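You operate a simulated robot arm through the tools that you are given. There is no shell and no other tool. Be economical: measure what you need, move in short steps, check, and stop when the job is done.

You run a simulated robot arm. Do the job below in one go: nothing can be reset, and whatever is moved stays where it is left.

## Task
Put the tape roll on the top of the window bench away on the front of the pine table. Then open the middle bench drawer, take the grey block from the top of the window bench and leave it in the inside of the middle bench drawer and shut the drawer again. Then open the bottom bench drawer, take the yellow felt slab and leave it in the inside of the bottom bench drawer, then shut the drawer. Then put the dust sheet on the top of the window bench away on the middle board of the tall shelf. Then take the brown block on the top of the window bench and put it away on the green mat on the side bench. Then take the brass weight on the top of the window bench and put it away in the inside of the weight tray. Then put the cream pad on the left end of the upright's keybed. Then shut the wooden gate. Then fetch the blue plastic block and set it on top of the beige block. The order counts. Set down upright: dust sheet, brown block.

It is judged by the outcome, as a careful person would: the job done as asked, and still so three seconds after it is handed in. It fails if anything else is knocked over, pushed out of place, dropped, spilled or broken. Flat cloth is picked up by pressing the open fingertips on it (5 to 10 N) and closing them slowly along it; thin cloth reads only 2 to 8 mm in the jaws.

## Robot
A 6-joint arm with a two-finger gripper on a trunk, on a base that drives. Base frame: it is fixed to the floor where the robot stands at the start and does not move with it; the origin is under the middle of the robot, x ahead of it, y to its left, z up. Lengths are in mm, angles in degrees, forces in N, time in s.
Its first joint turns from -166.0 to 166.0 degrees. Places, roughly: beige block (4x7x4 cm) [200, -1000, 800]; blue plastic block [500, -250, 750]; bottom bench drawer [400, -900, 500]; brass weight [500, -750, 750]; brown block (15x5x8 cm) [700, -800, 800]; cream pad (6x6x4 cm) [-6100, -900, 900]; dust sheet (17x6x11 cm) [700, -1100, 900]; front of the pine table (108x24 cm) [-3040, -1320, 780]; green mat on the side bench (18x22 cm) [-6040, 560, 760]; grey block (2x3x2 cm) [700, -100, 800]; inside of the bottom bench drawer [400, -900, 500]; inside of the middle bench drawer [400, -900, 600]; inside of the weight tray (67x16 cm) [-5300, 4660, 800]; left end of the upright's keybed (12x15 cm) [-5900, 960, 680]; middle bench drawer [400, -900, 600]; middle board of the tall shelf (112x18 cm) [-5620, -1200, 1340]; tape roll (10x9x5 cm) [800, -200, 800]; wooden gate [-4800, -1200, 1100]; yellow felt slab (5x7x3 cm) [600, 0, 800]. Payload 2.54 kg.
The TCP is the grasp point between the finger pads, 30 mm short of the fingertips. In the tool frame z runs along the fingers and y along their closing line. The gripper opens to 116 mm. The gripper's body begins 95 mm behind the TCP.
Orientation is that of the tool frame in the base frame, as a unit quaternion [x, y, z, w]. With the fingers straight down and closing along the base's y, the tool's x points along the base's -x, its y along +y and its z along -z.

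## Interface
- The arm moves only by the tool play_rows. Its argument "plan" is a list of rows, each a list of 7 numbers: the opening, from 0 (shut) to 1 (fully open), then the shift along the tool's x, y, z in m, then the turn, a rotation vector about the tool's x, y, z in degrees. In form: [[hand, dx, dy, dz, rx, ry, rz], ...]. A call has 1 to 12 rows; each row is the pose to reach, as a shift and turn from the pose commanded when the call began, along the tool's axes at that moment. Rows are played at 5 a second. More than 50 mm and 8.6 degrees between two rows, or a gripper value outside its range, and nothing of the call is played. A pose out of reach is approached as far as the arm can. The call stops where the force on the tool passes 40 N (or 10 N more than at its start, if that is more) or the arm is blocked; 0.2 s more then pass. The fingers move at their own pace (about 72 mm/s each) and stop on an object; they squeeze with about 43 N. The grip force told is the motor's: it shows also when the fingers shut on nothing. Time passes only in rows, and 0.2 s behind the last, so rows that repeat a pose let the fingers close. The reply holds the time, the measured pose of the TCP, the force on the tool along the base axes, the opening and the grip force, in the units named above and with some noise, with the torque about the TCP (base axes, N m) and any sound that the robot's microphone picked up.
- Cameras (640 x 400 px; columns grow to the right, rows downward): "scene" is now at [-63.1, 83.1, 1402]; the picture's right is [-0.69, -0.73, 0.00], its down [-0.43, 0.41, -0.80] and it looks along [0.58, -0.55, -0.60] (base axes); focal length 280 px, centre (320, 200). "wrist" rides on the gripper at [69, -15, -122] in the tool frame; the picture's right is [0.21, 0.98, 0.00], its down [-0.83, 0.18, -0.53] and it looks along [-0.52, 0.11, 0.85] (tool axes); focal length 251 px, centre (320, 200). There is no depth. A picture from a camera that has moved, and an enlarged one, comes with that camera's place and axes in the base frame and with its lens. The place of the scene camera against the robot may be out by one fixed shift of up to 12 mm in any direction.
- grab_frame(camera): a new picture of that camera. The clock stands still meanwhile.
- roll_base(legs): drives the robot by 1 to 6 legs, each [ahead, left, turn to the left] in mm, mm and degrees, along the robot's own axes; the way and the turn of a leg run together, so that a leg with both is an arc; at most 1500 mm and 180 degrees a leg. The arm and the cameras ride along, it lands a little off, and it stops where it bumps. It gives what a move gives.
- pan_tilt(pan, tilt): turns the head with the scene camera to pan (to the left, within 120 degrees either way) and tilt (down, from -29 to 69), counted from straight ahead of the robot. It gives what a move gives.
- inspect(camera, box): a new picture of the part [left, top, right, bottom] of that camera's present view, enlarged. The clock stands still meanwhile.
- finish_job(): hands the job in; it is judged then, once.

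Go step by step. Nothing tells you exact positions but the pictures and the camera data: compare them with the known pose of the tool, close in by small moves and look again before you grip or let go. The budget is 535 turns and 306 pictures, counting those below and the enlarged ones. Unless the task says otherwise, let go and move clear before handing in, and close with one line.

The tools are called after "Emit:" as a command line: name --pt "numbers of a row" for each row, then --argument value for the rest, lists and objects as JSON in quotes. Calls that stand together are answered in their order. play_rows: Moves the arm, as the interface text tells. Its arguments: {"type":"object","properties":{"plan":{"type":"array","items":{"type":"array","items":{"type":"number"}}}},"required":["plan"]} The other tools are called the same way: roll_base (legs) drives the base; pan_tilt (pan, tilt) turns the head that bears the scene camera; grab_frame (camera) takes a picture; inspect (camera, box) takes an enlarged picture of a part of a camera's view; finish_job () hands the job in.

At the start:

```text
time_s: 0.0
ee_pos: [326.5, -459.5, 1101.2]
tool_rot: [0.0, 1.0, -0.001, 0.0]
contact_force: [-0.3, 0.1, 0.5]
torque: [-0.01, 0.0, -0.01]
grip_width: 116.0
gripper_force: 0.0
robot x, y, heading: [0.3, -0.5, 0.2]
head pan, tilt: [-43.5, 36.6]
```

scene: 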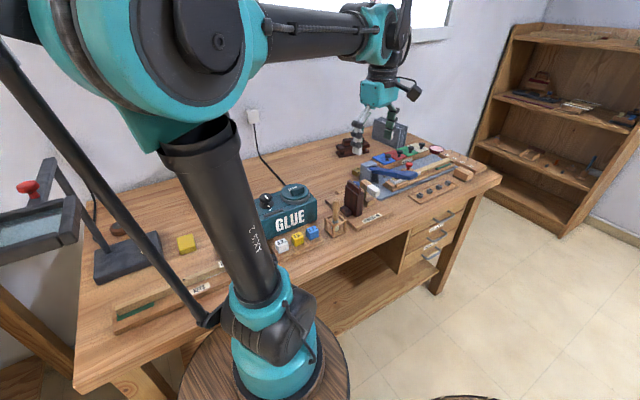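
wrist: 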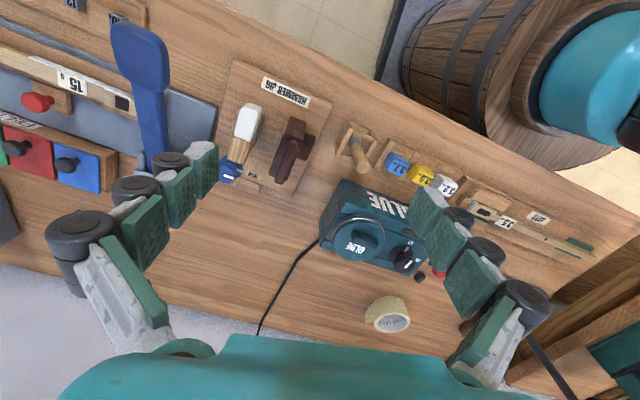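

I see the window bench ahead with its drawers at the right end, and the tape roll behind the glue pot at about (877, -136). I'll look around the bench before moving.

Emit:
pan_tilt --pan 0 --tilt 35

Emit:
grab_frame --camera "scene"

Emit:
pan_tilt --pan -70 --tilt 35

Emit:
grab_frame --camera "scene"

```text
time_s: 1.1
ee_pos: [326.5, -460.9, 1100.7]
tool_rot: [0.0, 1.0, 0.0, 0.0]
contact_force: [-0.3, 0.3, 0.5]
torque: [-0.06, 0.02, -0.03]
grip_width: 115.8
gripper_force: 0.0
robot x, y, heading: [0.2, 2.3, -0.0]
head pan, tilt: [0.0, 35.0]
```

```text
303 pictures are left
camera scene: at [-38.3, 143.0, 1404.5], right [0.0, -1.0, 0.0], down [-0.57, 0.0, -0.82], along [0.82, 0.0, -0.57], focal length 280 px, centre (320, 200)
```

scene: 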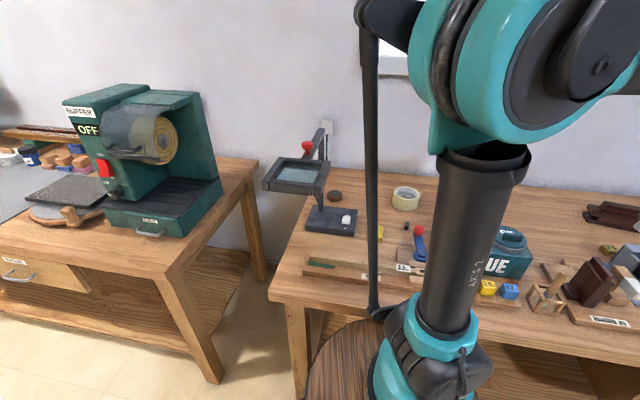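

```text
time_s: 2.5
ee_pos: [325.2, -460.0, 1099.9]
tool_rot: [0.0, 1.0, 0.0, 0.0]
contact_force: [-0.2, 0.5, 0.4]
torque: [0.01, -0.07, -0.02]
grip_width: 116.0
gripper_force: 0.1
robot x, y, heading: [2.6, -2.0, 0.1]
head pan, tilt: [-70.0, 35.0]
```

```text
302 pictures are left
camera scene: at [-96.2, 60.4, 1404.5], right [-0.94, -0.34, 0.0], down [-0.2, 0.54, -0.82], along [0.28, -0.77, -0.57], focal length 280 px, centre (320, 200)
```

scene: 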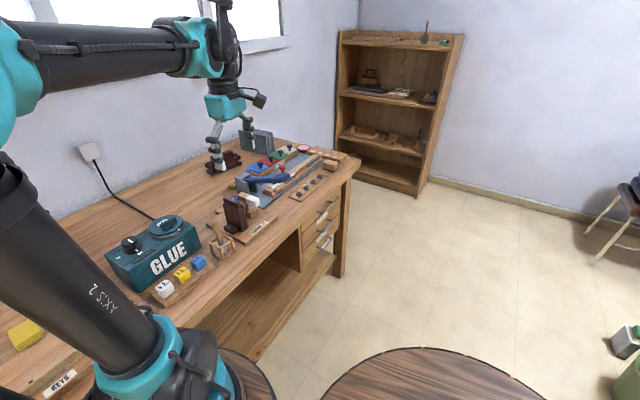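

I see the bench and tall shelf; a round wooden top is close to the robot. I'll look down around the robot and further around the room.

Emit:
pan_tilt --pan -60 --tilt 69

Emit:
grab_frame --camera "scene"

Emit:
pan_tilt --pan -115 --tilt 25

Emit:
grab_frame --camera "scene"

Emit:
pan_tilt --pan 115 --tilt 25

Emit:
grab_frame --camera "scene"

```text
time_s: 3.5
ee_pos: [325.8, -460.5, 1100.5]
tool_rot: [0.0, 1.0, -0.001, 0.0]
contact_force: [0.1, 0.3, 0.6]
torque: [0.04, 0.0, 0.02]
grip_width: 116.1
gripper_force: 0.1
robot x, y, heading: [1.1, 3.5, -0.0]
head pan, tilt: [-60.0, 68.8]
```

```text
301 pictures are left
camera scene: at [-98.4, 94.6, 1360.8], right [-0.87, -0.5, 0.0], down [-0.47, 0.81, -0.36], along [0.18, -0.31, -0.93], focal length 280 px, centre (320, 200)
```

scene: 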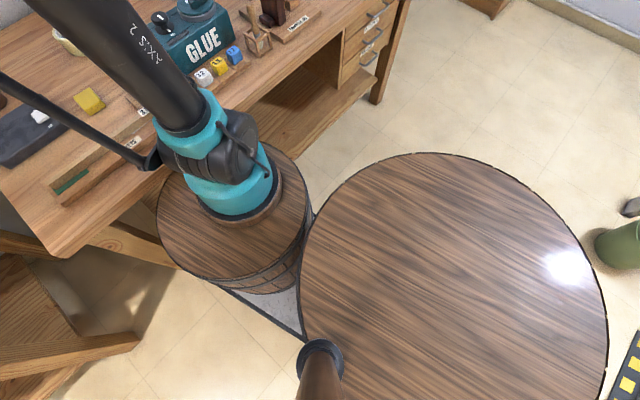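

```text
time_s: 4.8
ee_pos: [325.9, -461.2, 1101.4]
tool_rot: [0.0, 1.0, 0.0, 0.0]
contact_force: [0.0, 0.0, -0.2]
torque: [0.0, 0.03, 0.01]
grip_width: 115.9
gripper_force: 0.1
robot x, y, heading: [-1.4, -0.8, -0.2]
head pan, tilt: [-115.0, 25.0]
```

```text
300 pictures are left
camera scene: at [-165.2, 59.6, 1420.2], right [-0.91, 0.42, 0.0], down [0.18, 0.38, -0.91], along [-0.38, -0.82, -0.42], focal length 280 px, centre (320, 200)
```

scene: 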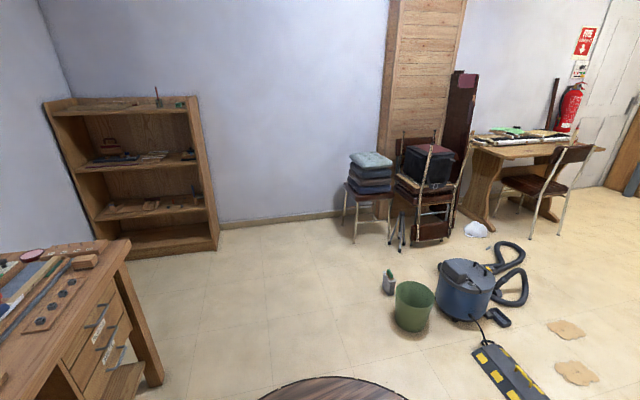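

```text
time_s: 8.0
ee_pos: [326.4, -460.1, 1101.6]
tool_rot: [-0.001, 1.0, 0.0, 0.0]
contact_force: [0.0, -0.3, 0.3]
torque: [0.01, 0.02, 0.01]
grip_width: 116.0
gripper_force: 0.1
robot x, y, heading: [-0.5, -0.1, 0.0]
head pan, tilt: [115.0, 25.0]
```

```text
299 pictures are left
camera scene: at [-165.3, 226.6, 1420.3], right [0.91, 0.42, 0.0], down [0.18, -0.38, -0.91], along [-0.38, 0.82, -0.42], focal length 280 px, centre (320, 200)
```

scene: 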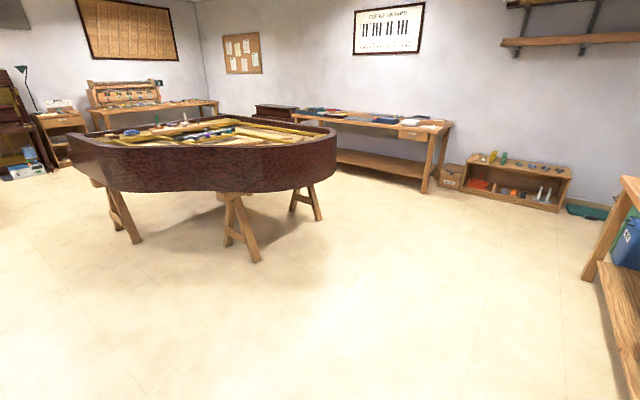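

The bench top comes out near z ≈ 790 and the tape roll near (811, -171, 815). I'll bring the tool above and short of it and look with the wrist camera.

Emit:
play_rows --pt "1 -0.035 0.024 0.008 0 0 0" --pt "1 -0.07 0.048 0.016 0 0 0" --pt "1 -0.105 0.072 0.024 0 0 0" --pt "1 -0.14 0.096 0.032 0 0 0" --pt "1 -0.175 0.12 0.04 0 0 0" --pt "1 -0.21 0.144 0.048 0 0 0" --pt "1 -0.245 0.168 0.056 0 0 0" --pt "1 -0.28 0.192 0.064 0 0 0" --pt "1 -0.315 0.216 0.072 0 0 0" --pt "1 -0.35 0.24 0.08 0 0 0" --pt "1 -0.385 0.264 0.09 0 0 0" --pt "1 -0.414 0.289 0.1 0 0 0"

Emit:
grab_frame --camera "wrist"

```text
time_s: 10.6
ee_pos: [737.8, -173.3, 999.7]
tool_rot: [0.001, 1.0, -0.001, 0.001]
contact_force: [-0.6, -0.9, -0.5]
torque: [0.01, -0.05, -0.03]
grip_width: 115.9
gripper_force: 0.0
robot x, y, heading: [-0.6, 0.5, 0.0]
head pan, tilt: [115.0, 25.0]
```

```text
298 pictures are left
camera wrist: at [668.5, -187.3, 1121.5], right [-0.21, 0.98, 0.0], down [0.83, 0.18, 0.53], along [0.52, 0.11, -0.85], focal length 251 px, centre (320, 200)
```

wrist: 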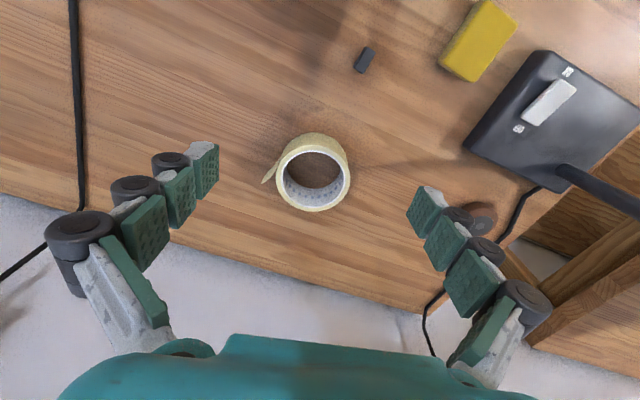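

The roll is at about (812, -166), rim top near z 830, with its tape tail toward -y. I'll turn the fingers 45° to miss the tail, go above it, and check.

Emit:
play_rows --pt "1 -0.012 0.001 0.01 0 0 7.5" --pt "1 -0.024 0.002 0.02 0 0 15" --pt "1 -0.036 0.003 0.035 0 0 22.5" --pt "1 -0.048 0.004 0.05 0 0 30" --pt "1 -0.06 0.005 0.07 0 0 37.5" --pt "1 -0.073 0.006 0.09 0 0 45"

Emit:
grab_frame --camera "wrist"

```text
time_s: 12.0
ee_pos: [813.2, -166.5, 910.9]
tool_rot: [0.384, 0.923, 0.0, 0.0]
contact_force: [-0.4, 0.0, 0.8]
torque: [0.02, 0.03, -0.03]
grip_width: 116.1
gripper_force: 0.0
robot x, y, heading: [2.5, -1.8, -0.1]
head pan, tilt: [115.0, 25.0]
```

```text
297 pictures are left
camera wrist: at [752.6, -127.4, 1032.1], right [0.54, 0.84, 0.0], down [0.71, -0.46, 0.53], along [0.45, -0.29, -0.85], focal length 251 px, centre (320, 200)
```

wrist: 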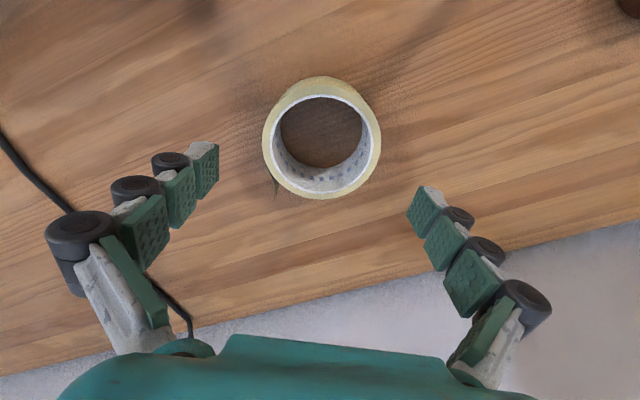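

Centred over the roll. I'll go down so the tips straddle it and close.

Emit:
play_rows --pt "1 0 0 0.03 0 0 0" --pt "1 0 0 0.055 0 0 0" --pt "1 0 0 0.075 0 0 0" --pt "1 0 0 0.085 0 0 0" --pt "0.6 0 0 0.085 0 0 0" --pt "0.3 0 0 0.085 0 0 0" --pt "0.3 0 0 0.085 0 0 0" --pt "0.3 0 0 0.085 0 0 0"

Emit:
grab_frame --camera "wrist"

```text
time_s: 13.8
ee_pos: [812.9, -166.6, 826.5]
tool_rot: [0.383, 0.924, 0.001, 0.0]
contact_force: [0.0, 0.0, 2.8]
torque: [0.04, 0.03, -0.05]
grip_width: 89.6
gripper_force: 43.3
robot x, y, heading: [3.0, -0.1, -0.0]
head pan, tilt: [115.0, 25.0]
```

```text
296 pictures are left
camera wrist: at [753.2, -127.8, 947.4], right [0.54, 0.84, 0.0], down [0.71, -0.46, 0.53], along [0.45, -0.29, -0.85], focal length 251 px, centre (320, 200)
```

wrist: 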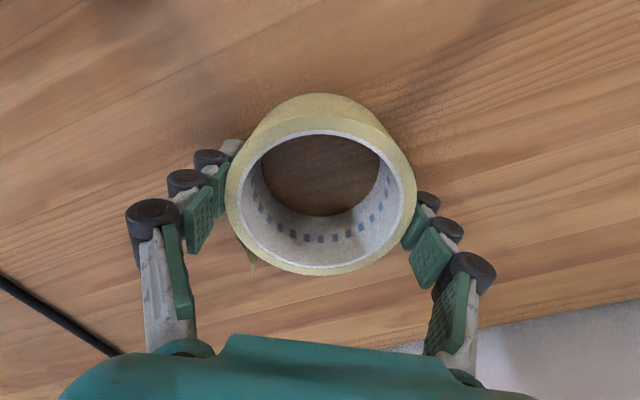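

The roll is gripped (90 mm). I'll lift it and tuck the arm in.

Emit:
play_rows --pt "0.3 0 0 -0.04 0 0 0" --pt "0.3 0 0 -0.085 0 0 0" --pt "0.3 0 0 -0.13 0 0 0" --pt "0.3 0 0 -0.175 0 0 0" --pt "0.3 0 0 -0.22 0 0 0" --pt "0.3 0.012 -0.045 -0.23 0 0 0" --pt "0.3 0.024 -0.09 -0.24 0 0 0" --pt "0.3 0.036 -0.135 -0.25 0 0 0" --pt "0.3 0.048 -0.18 -0.25 0 0 0" --pt "0.3 0.06 -0.225 -0.25 0 0 0" --pt "0.3 0.072 -0.27 -0.25 0 0 0" --pt "0.3 0.084 -0.31 -0.25 0 0 0"

Emit:
pan_tilt --pan -100 --tilt 69

Emit:
grab_frame --camera "scene"

Emit:
grab_frame --camera "wrist"

```text
time_s: 16.4
ee_pos: [534.5, -326.5, 1079.8]
tool_rot: [0.382, 0.924, 0.0, 0.0]
contact_force: [-0.4, 0.4, -0.6]
torque: [0.0, 0.0, 0.01]
grip_width: 89.6
gripper_force: 42.9
robot x, y, heading: [0.8, -3.9, 0.1]
head pan, tilt: [115.0, 25.0]
```

```text
time_s: 19.5
ee_pos: [533.6, -325.3, 1079.3]
tool_rot: [0.382, 0.924, -0.001, 0.0]
contact_force: [1.1, 0.4, -0.9]
torque: [-0.03, -0.01, 0.01]
grip_width: 89.5
gripper_force: 43.0
robot x, y, heading: [2.0, -2.5, 0.1]
head pan, tilt: [-100.0, 68.8]
```

```text
295 pictures are left
camera scene: at [-136.0, 88.1, 1360.8], right [-0.98, 0.17, 0.0], down [0.16, 0.92, -0.36], along [-0.06, -0.36, -0.93], focal length 280 px, centre (320, 200)
```

scene: 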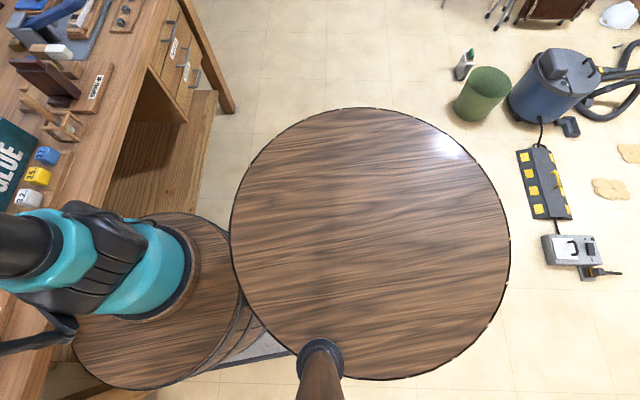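

```text
294 pictures are left
camera wrist: at [474.4, -287.2, 1200.7], right [0.54, 0.84, 0.0], down [0.71, -0.46, 0.53], along [0.45, -0.29, -0.85], focal length 251 px, centre (320, 200)
```

wrist: 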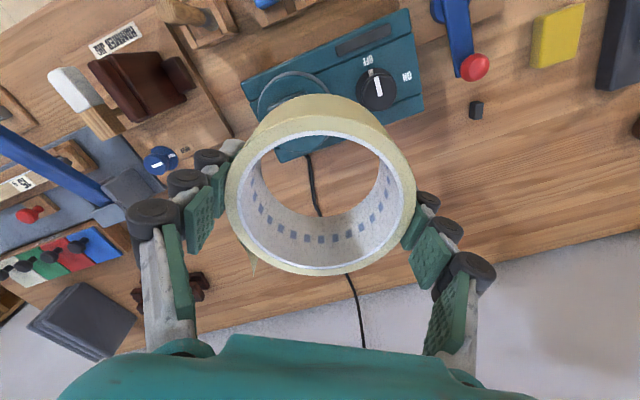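

The round drum seems to be the robot's own body (middle near the origin). Floor clutter (bin, vacuum, power strip) lies around x≈-1200..-1900, y<100, so I'll pass at y≈700. First I back off.

Emit:
roll_base --legs '[[-450, 0, 0], [0, 500, 0], [0, 0, -90], [0, 0, -90]]'

Emit:
pan_tilt --pan 0 --tilt 20

Emit:
grab_frame --camera "scene"

Emit:
pan_tilt --pan 60 --tilt 20

Emit:
grab_frame --camera "scene"

```text
time_s: 32.5
ee_pos: [-972.6, 843.7, 1078.0]
tool_rot: [0.914, -0.406, 0.0, 0.0]
contact_force: [0.3, -0.2, -0.9]
torque: [0.02, -0.03, -0.03]
grip_width: 89.2
gripper_force: 42.5
robot x, y, heading: [-456.8, 490.1, 176.6]
head pan, tilt: [-100.0, 68.8]
```

```text
time_s: 34.3
ee_pos: [-973.8, 844.9, 1079.9]
tool_rot: [0.914, -0.407, 0.0, 0.0]
contact_force: [0.8, 0.0, -1.3]
torque: [0.0, -0.01, 0.01]
grip_width: 89.1
gripper_force: 42.4
robot x, y, heading: [-452.6, 490.4, 176.9]
head pan, tilt: [0.0, 20.0]
```

```text
293 pictures are left
camera scene: at [-444.2, 333.6, 1428.3], right [0.05, 1.0, 0.0], down [0.34, -0.02, -0.94], along [-0.94, 0.05, -0.34], focal length 280 px, centre (320, 200)
```

scene: 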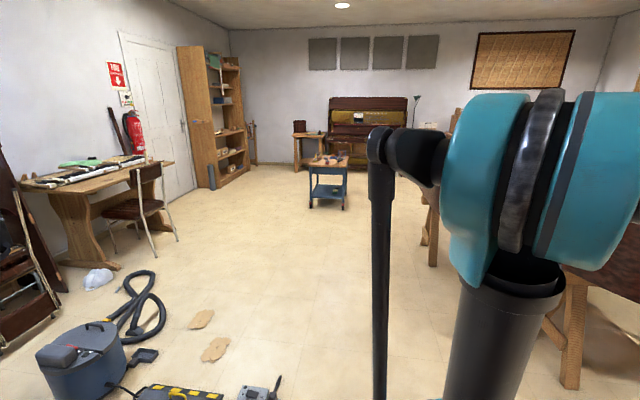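

```text
time_s: 35.6
ee_pos: [-973.7, 843.9, 1079.9]
tool_rot: [0.914, -0.407, 0.0, 0.0]
contact_force: [-0.5, 0.9, -0.5]
torque: [0.01, 0.04, 0.05]
grip_width: 89.2
gripper_force: 43.3
robot x, y, heading: [-455.5, 491.1, 176.9]
head pan, tilt: [60.0, 20.0]
```

```text
292 pictures are left
camera scene: at [-401.9, 250.6, 1428.3], right [-0.84, 0.55, 0.0], down [0.19, 0.29, -0.94], along [-0.51, -0.79, -0.34], focal length 280 px, centre (320, 200)
```

scene: 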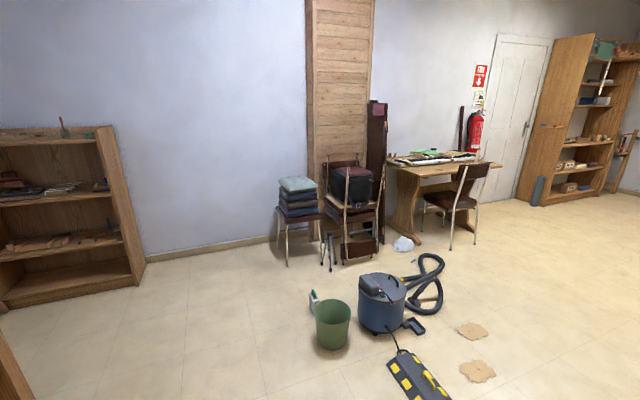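

Route is clear at y≈700. The pine table has a chair in front; I'll drive to about (-3000, 600), turn to face it and look.

Emit:
roll_base --legs '[[0, -200, 3.1], [1300, 0, 0], [1250, 0, 0], [0, 0, 90], [500, 0, 0]]'

Emit:
pan_tilt --pan 0 --tilt 30

Emit:
grab_frame --camera "scene"

Emit:
pan_tilt --pan 30 --tilt 30

Emit:
grab_frame --camera "scene"

```text
time_s: 55.6
ee_pos: [-3297.7, -347.4, 1079.7]
tool_rot: [0.918, 0.397, 0.001, 0.0]
contact_force: [-0.4, 0.0, 0.5]
torque: [0.04, -0.02, -0.01]
grip_width: 88.8
gripper_force: 43.6
robot x, y, heading: [-2989.0, 195.2, -88.3]
head pan, tilt: [60.0, 20.0]
```

```text
time_s: 57.0
ee_pos: [-3296.4, -348.3, 1078.6]
tool_rot: [0.918, 0.397, 0.0, 0.0]
contact_force: [-0.4, 0.3, -0.6]
torque: [0.01, 0.04, 0.01]
grip_width: 88.7
gripper_force: 42.9
robot x, y, heading: [-2989.1, 193.4, -88.6]
head pan, tilt: [0.0, 30.0]
```

```text
291 pictures are left
camera scene: at [-2845.5, 223.2, 1412.3], right [-1.0, -0.03, 0.0], down [-0.02, 0.5, -0.87], along [0.03, -0.87, -0.5], focal length 280 px, centre (320, 200)
```

scene: 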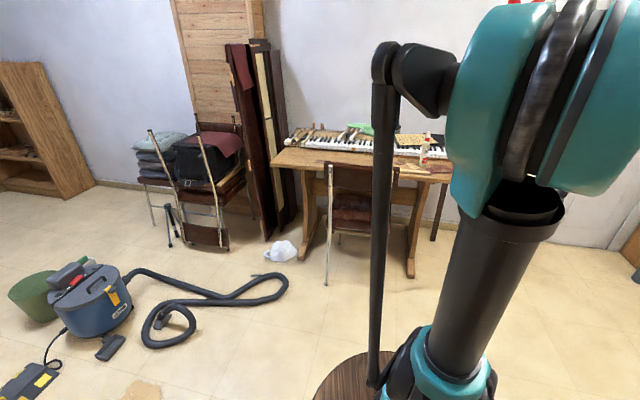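

```text
time_s: 57.9
ee_pos: [-3297.0, -348.4, 1079.2]
tool_rot: [0.918, 0.397, 0.0, 0.0]
contact_force: [0.4, 0.7, -0.7]
torque: [0.03, -0.02, -0.01]
grip_width: 88.9
gripper_force: 42.9
robot x, y, heading: [-2986.4, 192.8, -88.4]
head pan, tilt: [30.0, 30.0]
```

```text
290 pictures are left
camera scene: at [-2800.8, 236.7, 1412.3], right [-0.85, -0.53, 0.0], down [-0.26, 0.43, -0.87], along [0.46, -0.74, -0.5], focal length 280 px, centre (320, 200)
```

scene: 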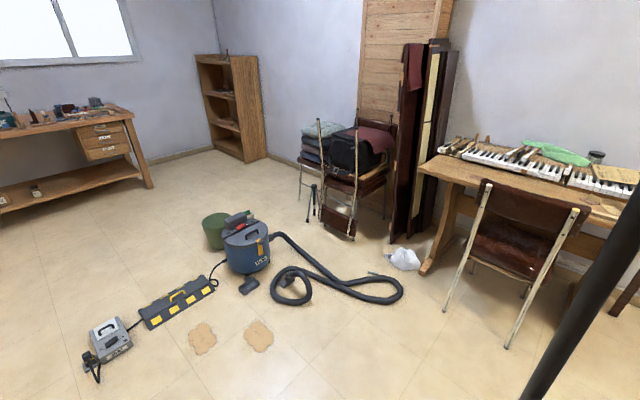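

The front left part of the table is free beside the chair. I'll drive to about (-2800, -350) and look from there.

Emit:
roll_base --legs '[[545, 170, -1.6]]'

Emit:
pan_tilt --pan 0 --tilt 40

Emit:
grab_frame --camera "scene"

```text
time_s: 61.2
ee_pos: [-3134.8, -889.7, 1079.9]
tool_rot: [0.923, 0.385, -0.001, 0.0]
contact_force: [0.0, 1.3, -1.5]
torque: [-0.01, -0.02, -0.03]
grip_width: 88.6
gripper_force: 43.4
robot x, y, heading: [-2811.4, -356.4, -89.8]
head pan, tilt: [30.0, 30.0]
```

```text
time_s: 62.1
ee_pos: [-3135.4, -889.2, 1079.8]
tool_rot: [0.923, 0.385, 0.0, 0.0]
contact_force: [-0.2, -1.2, -0.7]
torque: [0.01, 0.01, -0.04]
grip_width: 88.4
gripper_force: 43.0
robot x, y, heading: [-2810.8, -355.9, -89.8]
head pan, tilt: [0.0, 40.0]
```

```text
289 pictures are left
camera scene: at [-2668.7, -325.1, 1396.9], right [-1.0, 0.0, 0.0], down [0.0, 0.64, -0.77], along [0.0, -0.77, -0.64], focal length 280 px, centre (320, 200)
```

scene: 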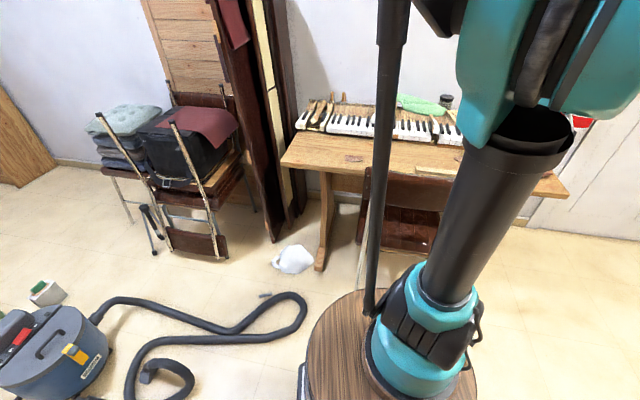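

Table front-left area is clear except for a small card at about (-2810, -1360). I'll bring the roll over about (-2660, -1375), stopping short to look with the wrist camera.

Emit:
play_rows --pt "0.3 0 0.046 0 0 0 0" --pt "0.3 0 0.092 0 0 0 0" --pt "0.3 -0.002 0.138 0 0 0 0" --pt "0.3 -0.003 0.184 0 0 0 0" --pt "0.3 -0.004 0.23 0 0 0 0" --pt "0.3 -0.005 0.276 0 0 0 0" --pt "0.3 -0.006 0.322 0 0 0 0" --pt "0.3 -0.007 0.368 0 0 0 0" --pt "0.3 -0.008 0.414 0 0 0 0" --pt "0.3 -0.009 0.46 0.01 0 0 0" --pt "0.3 -0.01 0.506 0.02 0 0 0" --pt "0.3 -0.011 0.552 0.03 0 0 0"

Emit:
grab_frame --camera "wrist"

Emit:
grab_frame --camera "scene"

```text
time_s: 64.7
ee_pos: [-2751.5, -1284.1, 1051.7]
tool_rot: [0.923, 0.384, 0.001, 0.0]
contact_force: [-0.8, 0.9, 0.3]
torque: [-0.05, -0.05, 0.0]
grip_width: 88.3
gripper_force: 43.1
robot x, y, heading: [-2810.0, -352.0, -89.9]
head pan, tilt: [0.0, 40.0]
```

```text
288 pictures are left
camera wrist: at [-2714.0, -1224.6, 1173.4], right [0.84, -0.54, 0.0], down [-0.45, -0.71, 0.53], along [-0.29, -0.45, -0.85], focal length 251 px, centre (320, 200)
```

wrist: 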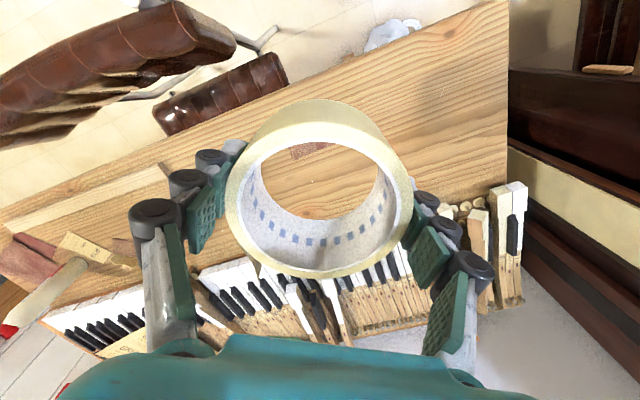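

```text
287 pictures are left
camera scene: at [-2668.9, -324.7, 1396.9], right [-1.0, 0.0, 0.0], down [0.0, 0.64, -0.77], along [0.0, -0.77, -0.64], focal length 280 px, centre (320, 200)
```

scene: 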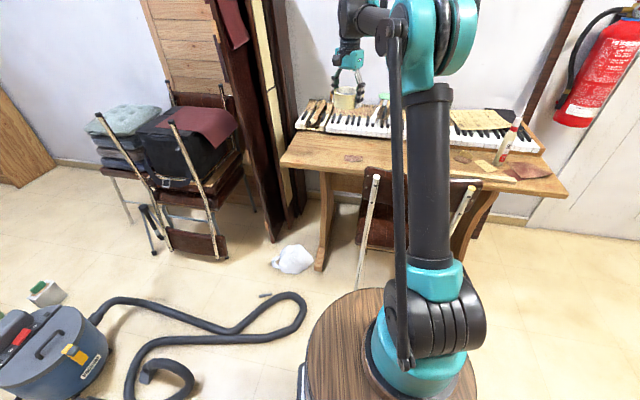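

Strip at x≈-2660 is free between y -1290 and -1545. I'll move over (-2660, -1390) and lower partway.

Emit:
play_rows --pt "0.3 -0.003 0.046 0 0 0 0" --pt "0.3 -0.007 0.092 0 0 0 0" --pt "0.3 -0.011 0.138 0 0 0 0" --pt "0.3 -0.011 0.138 0.045 0 0 0" --pt "0.3 -0.011 0.138 0.09 0 0 0" --pt "0.3 -0.011 0.138 0.135 0 0 0" --pt "0.3 -0.011 0.138 0.175 0 0 0"

Emit:
grab_frame --camera "wrist"

Emit:
grab_frame --camera "scene"

```text
time_s: 66.3
ee_pos: [-2662.2, -1390.0, 877.6]
tool_rot: [0.923, 0.384, 0.0, 0.0]
contact_force: [0.2, 0.7, 0.0]
torque: [-0.06, 0.02, 0.01]
grip_width: 88.4
gripper_force: 43.1
robot x, y, heading: [-2810.7, -356.9, -89.8]
head pan, tilt: [0.0, 40.0]
```

```text
286 pictures are left
camera wrist: at [-2625.2, -1329.9, 998.6], right [0.84, -0.54, 0.0], down [-0.45, -0.71, 0.53], along [-0.29, -0.45, -0.85], focal length 251 px, centre (320, 200)
```

wrist: 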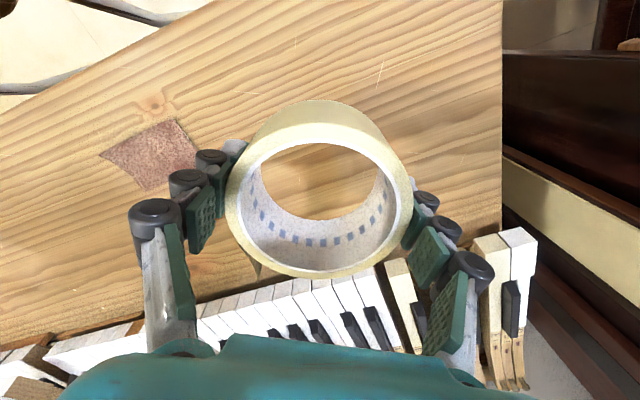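

```text
285 pictures are left
camera scene: at [-2668.7, -324.9, 1396.9], right [-1.0, 0.0, 0.0], down [0.0, 0.64, -0.77], along [0.0, -0.77, -0.64], focal length 280 px, centre (320, 200)
```

scene: 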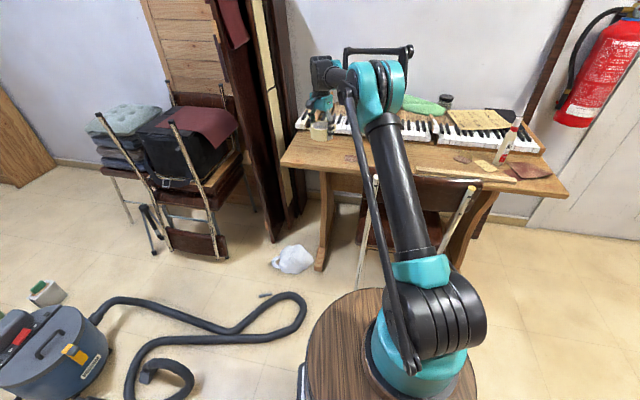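

Clear all round. Lowering gently toward contact.

Emit:
play_rows --pt "0.3 0 0 0.03 0 0 0" --pt "0.3 0 0 0.045 0 0 0" --pt "0.3 0 0 0.05 0 0 0" --pt "0.3 0 0 0.053 0 0 0" --pt "0.3 0 0 0.056 0 0 0"

```text
time_s: 67.5
ee_pos: [-2662.4, -1391.4, 818.4]
tool_rot: [0.923, 0.384, 0.0, 0.001]
contact_force: [0.2, -0.3, -0.6]
torque: [0.01, 0.0, 0.0]
grip_width: 88.6
gripper_force: 42.5
robot x, y, heading: [-2813.2, -353.8, -89.9]
head pan, tilt: [0.0, 40.0]
```

Emit:
play_rows --pt "0.3 0 0 0.003 0 0 0" --pt "0.3 0 0 0.006 0 0 0" --pt "0.3 0 0 0.009 0 0 0"

Emit:
inspect --camera "scene" --box '[260, 60, 420, 160]'

```text
time_s: 68.3
ee_pos: [-2662.5, -1391.1, 808.7]
tool_rot: [0.923, 0.385, 0.0, 0.0]
contact_force: [0.2, -0.2, 0.4]
torque: [-0.02, -0.01, -0.02]
grip_width: 88.8
gripper_force: 42.6
robot x, y, heading: [-2811.2, -350.5, -89.9]
head pan, tilt: [0.0, 40.0]
```

```text
4.00 times, centred on (340, 110) of scene
camera zoom: at [-2668.7, -325.1, 1396.9], right [-1.0, 0.0, 0.0], down [0.0, 0.64, -0.77], along [0.0, -0.77, -0.64], focal length 1119 px, centre (240, 560)
```

zoom: 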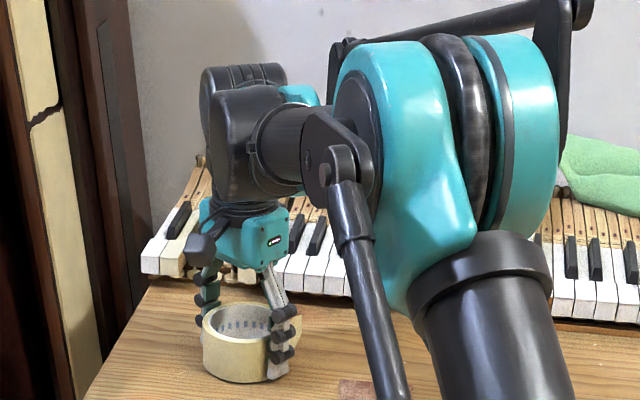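

No contact yet; continue down in small steps.

Emit:
play_rows --pt "0.3 0 0 0.003 0 0 0" --pt "0.3 0 0 0.006 0 0 0" --pt "0.3 0 0 0.009 0 0 0" --pt "0.3 0 0 0.012 0 0 0"

```text
time_s: 69.3
ee_pos: [-2661.0, -1391.7, 801.5]
tool_rot: [0.923, 0.384, -0.001, 0.001]
contact_force: [-0.1, 4.2, 18.4]
torque: [-0.06, -0.06, 0.04]
grip_width: 88.6
gripper_force: 42.8
robot x, y, heading: [-2809.5, -350.2, -89.8]
head pan, tilt: [0.0, 40.0]
stopped in row 4: the force on the tool passed its limit at 45 N (the readings are from after the stop); the commanded pose is now the measured one
```

The roll is on the table. Open and rise.

Emit:
play_rows --pt "0.3 0 0 -0.001 0 0 0" --pt "1 0 0 -0.001 0 0 0" --pt "1 0 0 -0.001 0 0 0" --pt "1 0 0 -0.03 0 0 0" --pt "1 0 0 -0.07 0 0 0" --pt "1 0 0 -0.11 0 0 0" --pt "1 0 0 -0.155 0 0 0" --pt "1 0 0 -0.2 0 0 0" --pt "1 0 0 -0.245 0 0 0"

Emit:
grab_frame --camera "wrist"

```text
time_s: 71.3
ee_pos: [-2661.4, -1390.8, 1044.0]
tool_rot: [0.923, 0.385, 0.0, 0.001]
contact_force: [0.0, 0.2, -0.2]
torque: [0.02, -0.02, 0.02]
grip_width: 115.9
gripper_force: 0.1
robot x, y, heading: [-2809.1, -353.2, -89.7]
head pan, tilt: [0.0, 40.0]
```

```text
283 pictures are left
camera wrist: at [-2623.6, -1330.4, 1166.2], right [0.84, -0.54, 0.0], down [-0.45, -0.71, 0.53], along [-0.29, -0.45, -0.85], focal length 251 px, centre (320, 200)
```

wrist: 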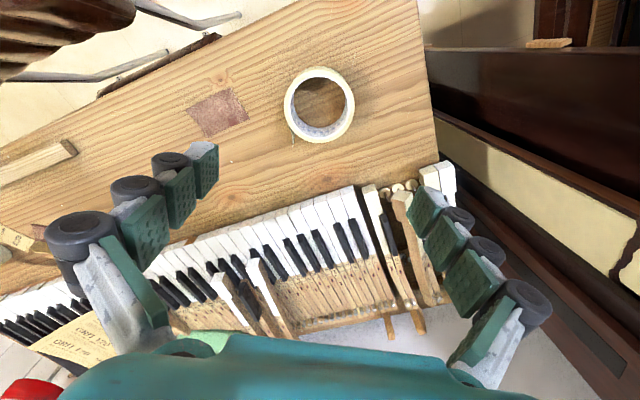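

The roll is placed. I'll retract the arm in front of the robot and unturn the tool.

Emit:
play_rows --pt "1 0.02 -0.041 -0.01 0 0 -5" --pt "1 0.041 -0.082 -0.02 0 0 -10" --pt "1 0.062 -0.124 -0.03 0 0 -15" --pt "1 0.083 -0.165 -0.04 0 0 -20" --pt "1 0.103 -0.206 -0.04 0 0 -25" --pt "1 0.124 -0.248 -0.04 0 0 -30" --pt "1 0.145 -0.289 -0.04 0 0 -35" --pt "1 0.166 -0.33 -0.04 0 0 -40" --pt "1 0.186 -0.372 -0.04 0 0 -45" --pt "1 0.207 -0.413 -0.04 0 0 -45"

```text
time_s: 73.5
ee_pos: [-2807.4, -954.6, 1083.1]
tool_rot: [0.705, 0.709, 0.0, 0.001]
contact_force: [0.4, 0.0, 0.3]
torque: [0.04, -0.03, 0.03]
grip_width: 116.1
gripper_force: 0.0
robot x, y, heading: [-2810.4, -356.4, -89.8]
head pan, tilt: [0.0, 40.0]
```

Now back to the bench drawers. The bench is turned ~10°, so I'll stand alongside it, facing -y, at about (-450, -450), and reach sideways.

Emit:
roll_base --legs '[[-900, 0, 0], [0, 0, 90], [1200, 0, 0], [1150, 0, 0], [0, 0, -90], [900, 0, 0]]'

Emit:
pan_tilt --pan 45 --tilt 45

Emit:
grab_frame --camera "scene"

```text
time_s: 101.4
ee_pos: [-462.7, -910.6, 1083.3]
tool_rot: [0.706, 0.708, -0.001, 0.001]
contact_force: [-0.9, 0.0, 0.1]
torque: [-0.06, 0.01, 0.0]
grip_width: 116.1
gripper_force: 0.1
robot x, y, heading: [-465.9, -309.1, -89.8]
head pan, tilt: [0.0, 40.0]
```

```text
time_s: 102.5
ee_pos: [-462.5, -911.2, 1082.5]
tool_rot: [0.707, 0.708, 0.001, 0.0]
contact_force: [-0.2, 0.3, -0.1]
torque: [0.02, 0.04, 0.03]
grip_width: 116.4
gripper_force: 0.1
robot x, y, heading: [-471.0, -310.8, -89.7]
head pan, tilt: [45.0, 45.0]
```

```text
282 pictures are left
camera scene: at [-266.5, -253.9, 1389.7], right [-0.71, -0.71, 0.0], down [-0.5, 0.5, -0.71], along [0.5, -0.5, -0.71], focal length 280 px, centre (320, 200)
```

scene: 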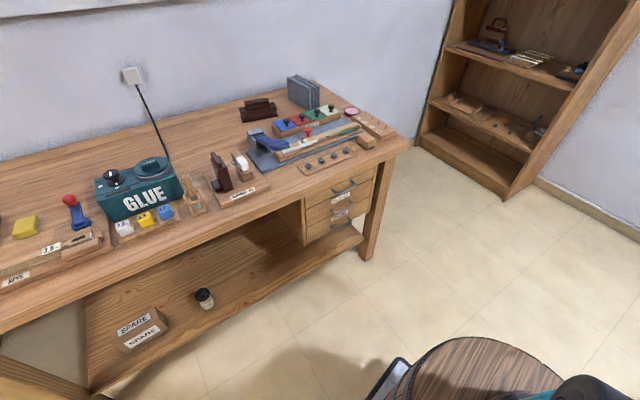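

Emit:
inspect --camera "scene" --box '[240, 130, 420, 260]'

Emit:
inspect --camera "scene" --box '[200, 70, 420, 210]'

```text
3.08 times, centred on (330, 195) of scene
camera zoom: at [-266.5, -253.9, 1389.7], right [-0.71, -0.71, 0.0], down [-0.5, 0.5, -0.71], along [0.5, -0.5, -0.71], focal length 861 px, centre (289, 215)
```

zoom: 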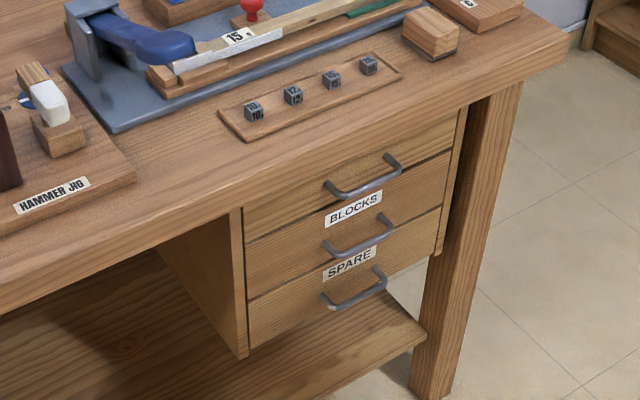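

```text
2.86 times, centred on (310, 140) of scene
camera zoom: at [-266.5, -253.9, 1389.7], right [-0.71, -0.71, 0.0], down [-0.5, 0.5, -0.71], along [0.5, -0.5, -0.71], focal length 799 px, centre (349, 371)
```

zoom: 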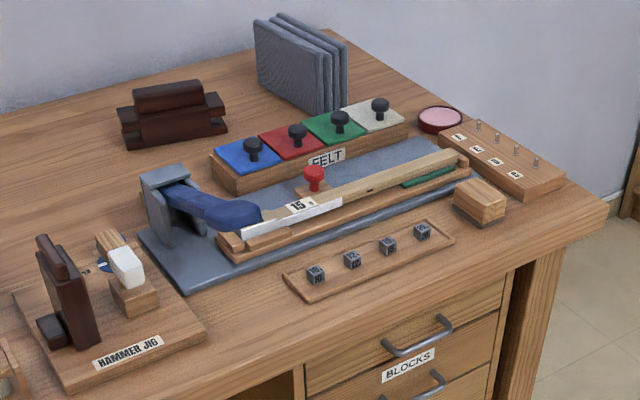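

The middle drawer is labelled BLOCKS and the bottom SPARE; bench yaw is ~12°. I'll turn the tool horizontal, facing the drawers, with fingers closing vertically.

Emit:
play_rows --pt "1 0.009 0.03 0.011 -7.5 0 0" --pt "1 0.018 0.06 0.022 -15 0 0" --pt "1 0.028 0.09 0.033 -22.5 0 0" --pt "1 0.037 0.12 0.044 -30 0 0" --pt "1 0.046 0.15 0.055 -37.5 0 0" --pt "1 0.055 0.18 0.066 -45 0 0" --pt "1 0.065 0.21 0.078 -52.5 0 0" --pt "1 0.074 0.24 0.089 -60 0 0" --pt "1 0.083 0.27 0.1 -67.5 0 0" --pt "1 0.092 0.3 0.111 -75 0 0" --pt "1 0.102 0.33 0.122 -82.5 0 0" --pt "1 0.111 0.363 0.133 -90 0 0"

Emit:
grab_frame --camera "wrist"

```text
time_s: 105.1
ee_pos: [-97.4, -807.0, 977.2]
tool_rot: [0.5, 0.501, 0.5, 0.499]
contact_force: [0.8, 0.5, -0.2]
torque: [-0.02, 0.04, -0.01]
grip_width: 115.7
gripper_force: 0.1
out of reach, approached as far as the arm can: row 12
robot x, y, heading: [-466.1, -310.4, -90.0]
head pan, tilt: [45.0, 45.0]
```

```text
279 pictures are left
camera wrist: at [-219.2, -737.7, 961.4], right [0.0, 0.21, 0.98], down [-0.53, -0.83, 0.18], along [0.85, -0.52, 0.11], focal length 251 px, centre (320, 200)
```

wrist: 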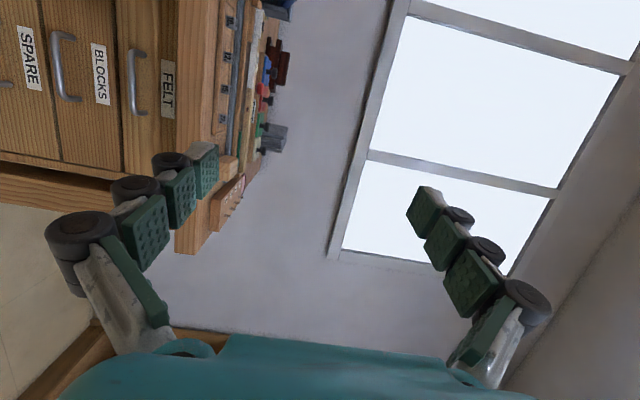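

Handles triangulate to about (200, -846) at z 698 / 596 / 500. The arm's wrist needs to be farther from its axis for a horizontal tool, so I shift the base away a little.

Emit:
roll_base --legs '[[-70, -170, 0]]'

```text
time_s: 106.6
ee_pos: [-264.9, -738.5, 976.3]
tool_rot: [0.5, 0.502, 0.5, 0.498]
contact_force: [0.2, -0.4, 0.5]
torque: [0.01, 0.02, -0.02]
grip_width: 116.0
gripper_force: 0.0
robot x, y, heading: [-639.9, -239.8, -89.7]
head pan, tilt: [45.0, 45.0]
```

Emit:
play_rows --pt "1 -0.006 -0.005 0.036 0 -1.5 0" --pt "1 -0.013 -0.01 0.072 0 -3 0" --pt "1 -0.02 -0.015 0.108 0 -4.5 0" --pt "1 -0.027 -0.03 0.144 0 -6 0" --pt "1 -0.034 -0.055 0.18 0 -7.5 0" --pt "1 -0.041 -0.085 0.216 0 -9 0" --pt "1 -0.048 -0.115 0.252 0 -10.5 0" --pt "1 -0.055 -0.145 0.288 0 -12 0" --pt "1 -0.062 -0.176 0.32 0 -12 0"

Emit:
grab_frame --camera "wrist"

```text
time_s: 108.6
ee_pos: [53.3, -799.6, 800.1]
tool_rot: [0.55, 0.447, 0.444, 0.548]
contact_force: [0.0, -0.7, 0.0]
torque: [0.01, -0.02, -0.02]
grip_width: 115.9
gripper_force: 0.0
robot x, y, heading: [-637.0, -238.4, -89.8]
head pan, tilt: [45.0, 45.0]
```

```text
278 pictures are left
camera wrist: at [-52.5, -706.5, 784.0], right [0.05, 0.21, 0.98], down [-0.69, -0.7, 0.18], along [0.72, -0.68, 0.11], focal length 251 px, centre (320, 200)
```

wrist: 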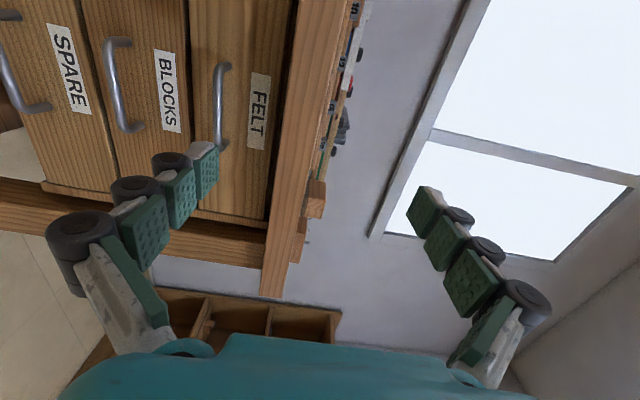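

Handle of the middle drawer ≈ (197, -844, 590). Lower to its height, 100 mm out.

Emit:
play_rows --pt "0.5 -0.003 -0.045 0 0 0 0" --pt "0.5 -0.006 -0.09 0 0 0 0" --pt "0.5 -0.009 -0.135 0 0 0 0" --pt "0.5 -0.012 -0.18 0.02 0 0 0" --pt "0.5 -0.014 -0.21 0.05 0 0 0"

Emit:
grab_frame --camera "wrist"

Emit:
grab_frame --camera "scene"

```text
time_s: 109.8
ee_pos: [103.9, -830.6, 603.3]
tool_rot: [0.55, 0.447, 0.444, 0.548]
contact_force: [0.3, -0.1, 0.1]
torque: [-0.03, -0.01, 0.0]
grip_width: 58.0
gripper_force: 0.1
out of reach, approached as far as the arm can: row 1, 2, 3, 4, 5
robot x, y, heading: [-636.4, -242.9, -90.1]
head pan, tilt: [45.0, 45.0]
```

```text
277 pictures are left
camera wrist: at [-1.4, -737.6, 587.8], right [0.05, 0.21, 0.98], down [-0.69, -0.7, 0.18], along [0.72, -0.68, 0.11], focal length 251 px, centre (320, 200)
```

wrist: 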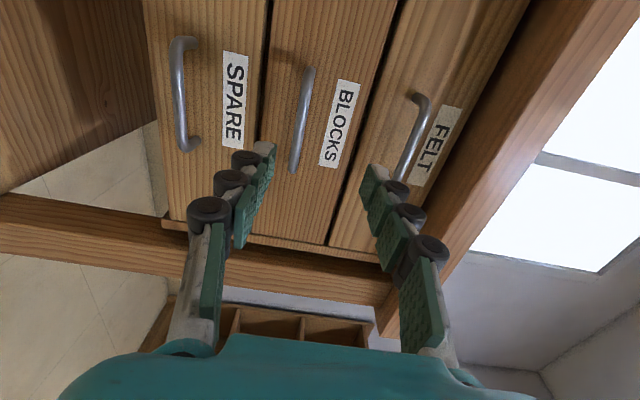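

```text
276 pictures are left
camera scene: at [-435.8, -185.0, 1389.6], right [-0.71, -0.71, 0.0], down [-0.5, 0.5, -0.71], along [0.5, -0.5, -0.71], focal length 280 px, centre (320, 200)
```

scene: 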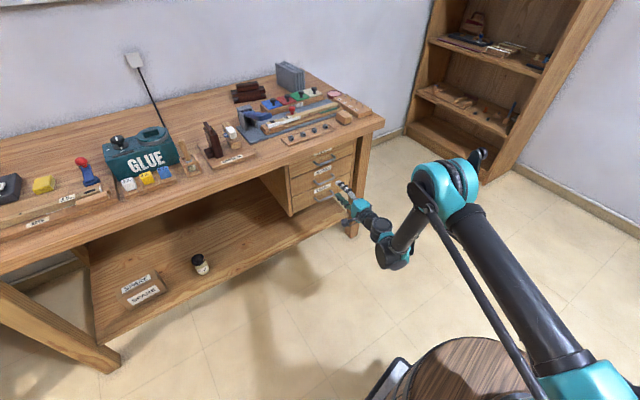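

Horizontal is at the arm's limit here; I'll pitch the tool ~35° down, which the bar handle allows, and re-aim.

Emit:
play_rows --pt "0.5 0 0.02 -0.02 7 0 0" --pt "0.5 0 0.035 -0.02 14 0 0" --pt "0.5 0 0.045 -0.01 21 0 0" --pt "0.5 0 0.046 0 28 0 0" --pt "0.5 0 0.046 0.01 35 0 0"

Emit:
grab_frame --camera "wrist"

```text
time_s: 111.0
ee_pos: [110.9, -829.5, 650.3]
tool_rot: [0.69, 0.56, 0.289, 0.357]
contact_force: [0.0, -0.2, -0.2]
torque: [0.0, 0.0, 0.01]
grip_width: 58.0
gripper_force: 0.1
out of reach, approached as far as the arm can: row 1
robot x, y, heading: [-636.1, -242.4, -89.8]
head pan, tilt: [45.0, 45.0]
```

```text
275 pictures are left
camera wrist: at [19.6, -740.6, 707.6], right [0.6, 0.1, 0.8], down [-0.49, -0.74, 0.46], along [0.63, -0.67, -0.39], focal length 251 px, centre (320, 200)
```

wrist: 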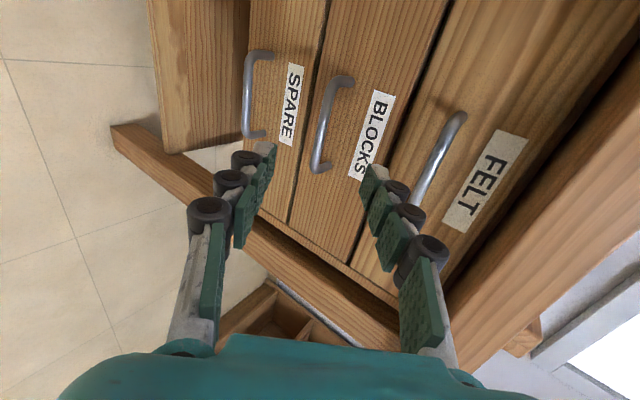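

Aligned with the middle handle (about 105 mm ahead along the tool). Narrow the fingers, advance 88 mm and close.

Emit:
play_rows --pt "0.32 0.002 0.001 0.03 0 0 0" --pt "0.32 0.002 0.001 0.055 0 0 0" --pt "0.32 0.002 0.001 0.075 0 0 0" --pt "0.32 0.002 0.001 0.088 0 0 0"

Emit:
grab_frame --camera "wrist"

```text
time_s: 112.0
ee_pos: [186.1, -843.9, 600.8]
tool_rot: [0.689, 0.56, 0.29, 0.358]
contact_force: [0.4, 0.0, 0.2]
torque: [0.01, 0.01, 0.01]
grip_width: 36.9
gripper_force: 0.0
robot x, y, heading: [-636.9, -238.6, -90.0]
head pan, tilt: [45.0, 45.0]
```

```text
274 pictures are left
camera wrist: at [92.9, -753.1, 657.7], right [0.59, 0.1, 0.8], down [-0.49, -0.74, 0.46], along [0.63, -0.67, -0.39], focal length 251 px, centre (320, 200)
```

wrist: 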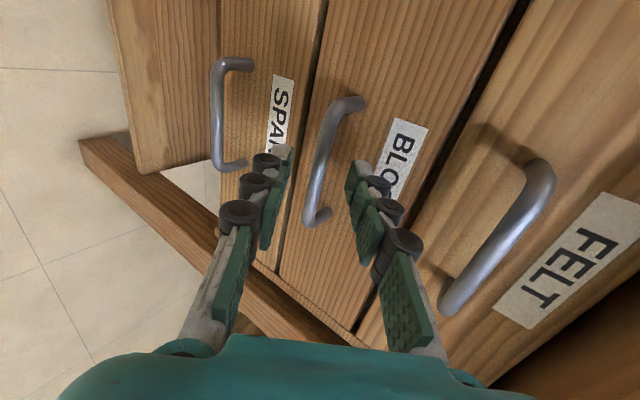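

The bar is still ~48 mm ahead of the TCP; advance 32 mm more.

Emit:
play_rows --pt "0.32 0 0 0.02 0 0 0" --pt "0.32 0 0 0.032 0 0 0"

Emit:
grab_frame --camera "wrist"

```text
time_s: 112.6
ee_pos: [210.4, -849.2, 581.6]
tool_rot: [0.689, 0.56, 0.29, 0.357]
contact_force: [-2.3, -1.3, 1.1]
torque: [-0.01, -0.02, 0.04]
grip_width: 39.2
gripper_force: 0.2
robot x, y, heading: [-640.5, -241.8, -89.8]
head pan, tilt: [45.0, 45.0]
```

```text
273 pictures are left
camera wrist: at [117.9, -758.8, 638.6], right [0.59, 0.1, 0.8], down [-0.49, -0.74, 0.46], along [0.63, -0.67, -0.39], focal length 251 px, centre (320, 200)
```

wrist: 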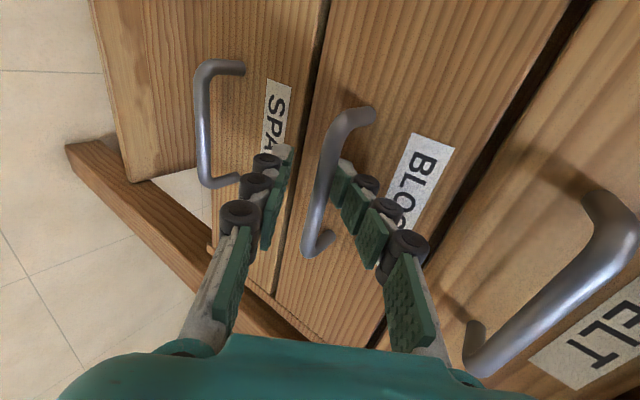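

The bar is now between the fingers; close on it.

Emit:
play_rows --pt "0.2 0 0 0 0 0 0" --pt "0 0 0 0 0 0 0" --pt "0 0 0 0 0 0 0" --pt "0 0 0 0 0 0 0"

Emit:
grab_frame --camera "wrist"

```text
time_s: 113.6
ee_pos: [210.2, -849.2, 581.1]
tool_rot: [0.688, 0.56, 0.29, 0.359]
contact_force: [1.4, 0.4, 9.3]
torque: [-0.53, 0.05, 0.18]
grip_width: 8.4
gripper_force: 35.1
robot x, y, heading: [-640.1, -241.7, -90.0]
head pan, tilt: [45.0, 45.0]
```

```text
272 pictures are left
camera wrist: at [117.9, -758.5, 639.1], right [0.59, 0.1, 0.8], down [-0.49, -0.74, 0.46], along [0.63, -0.67, -0.39], focal length 251 px, centre (320, 200)
```

wrist: 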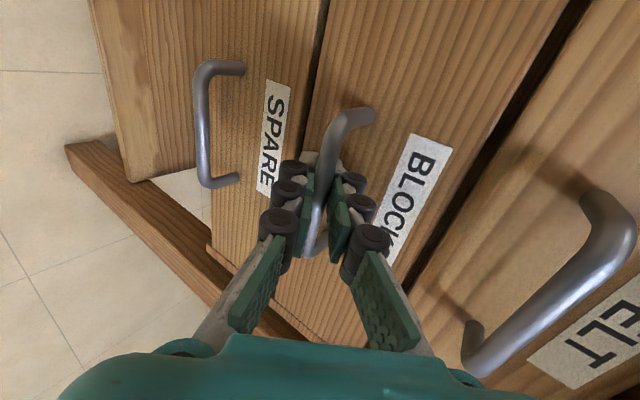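

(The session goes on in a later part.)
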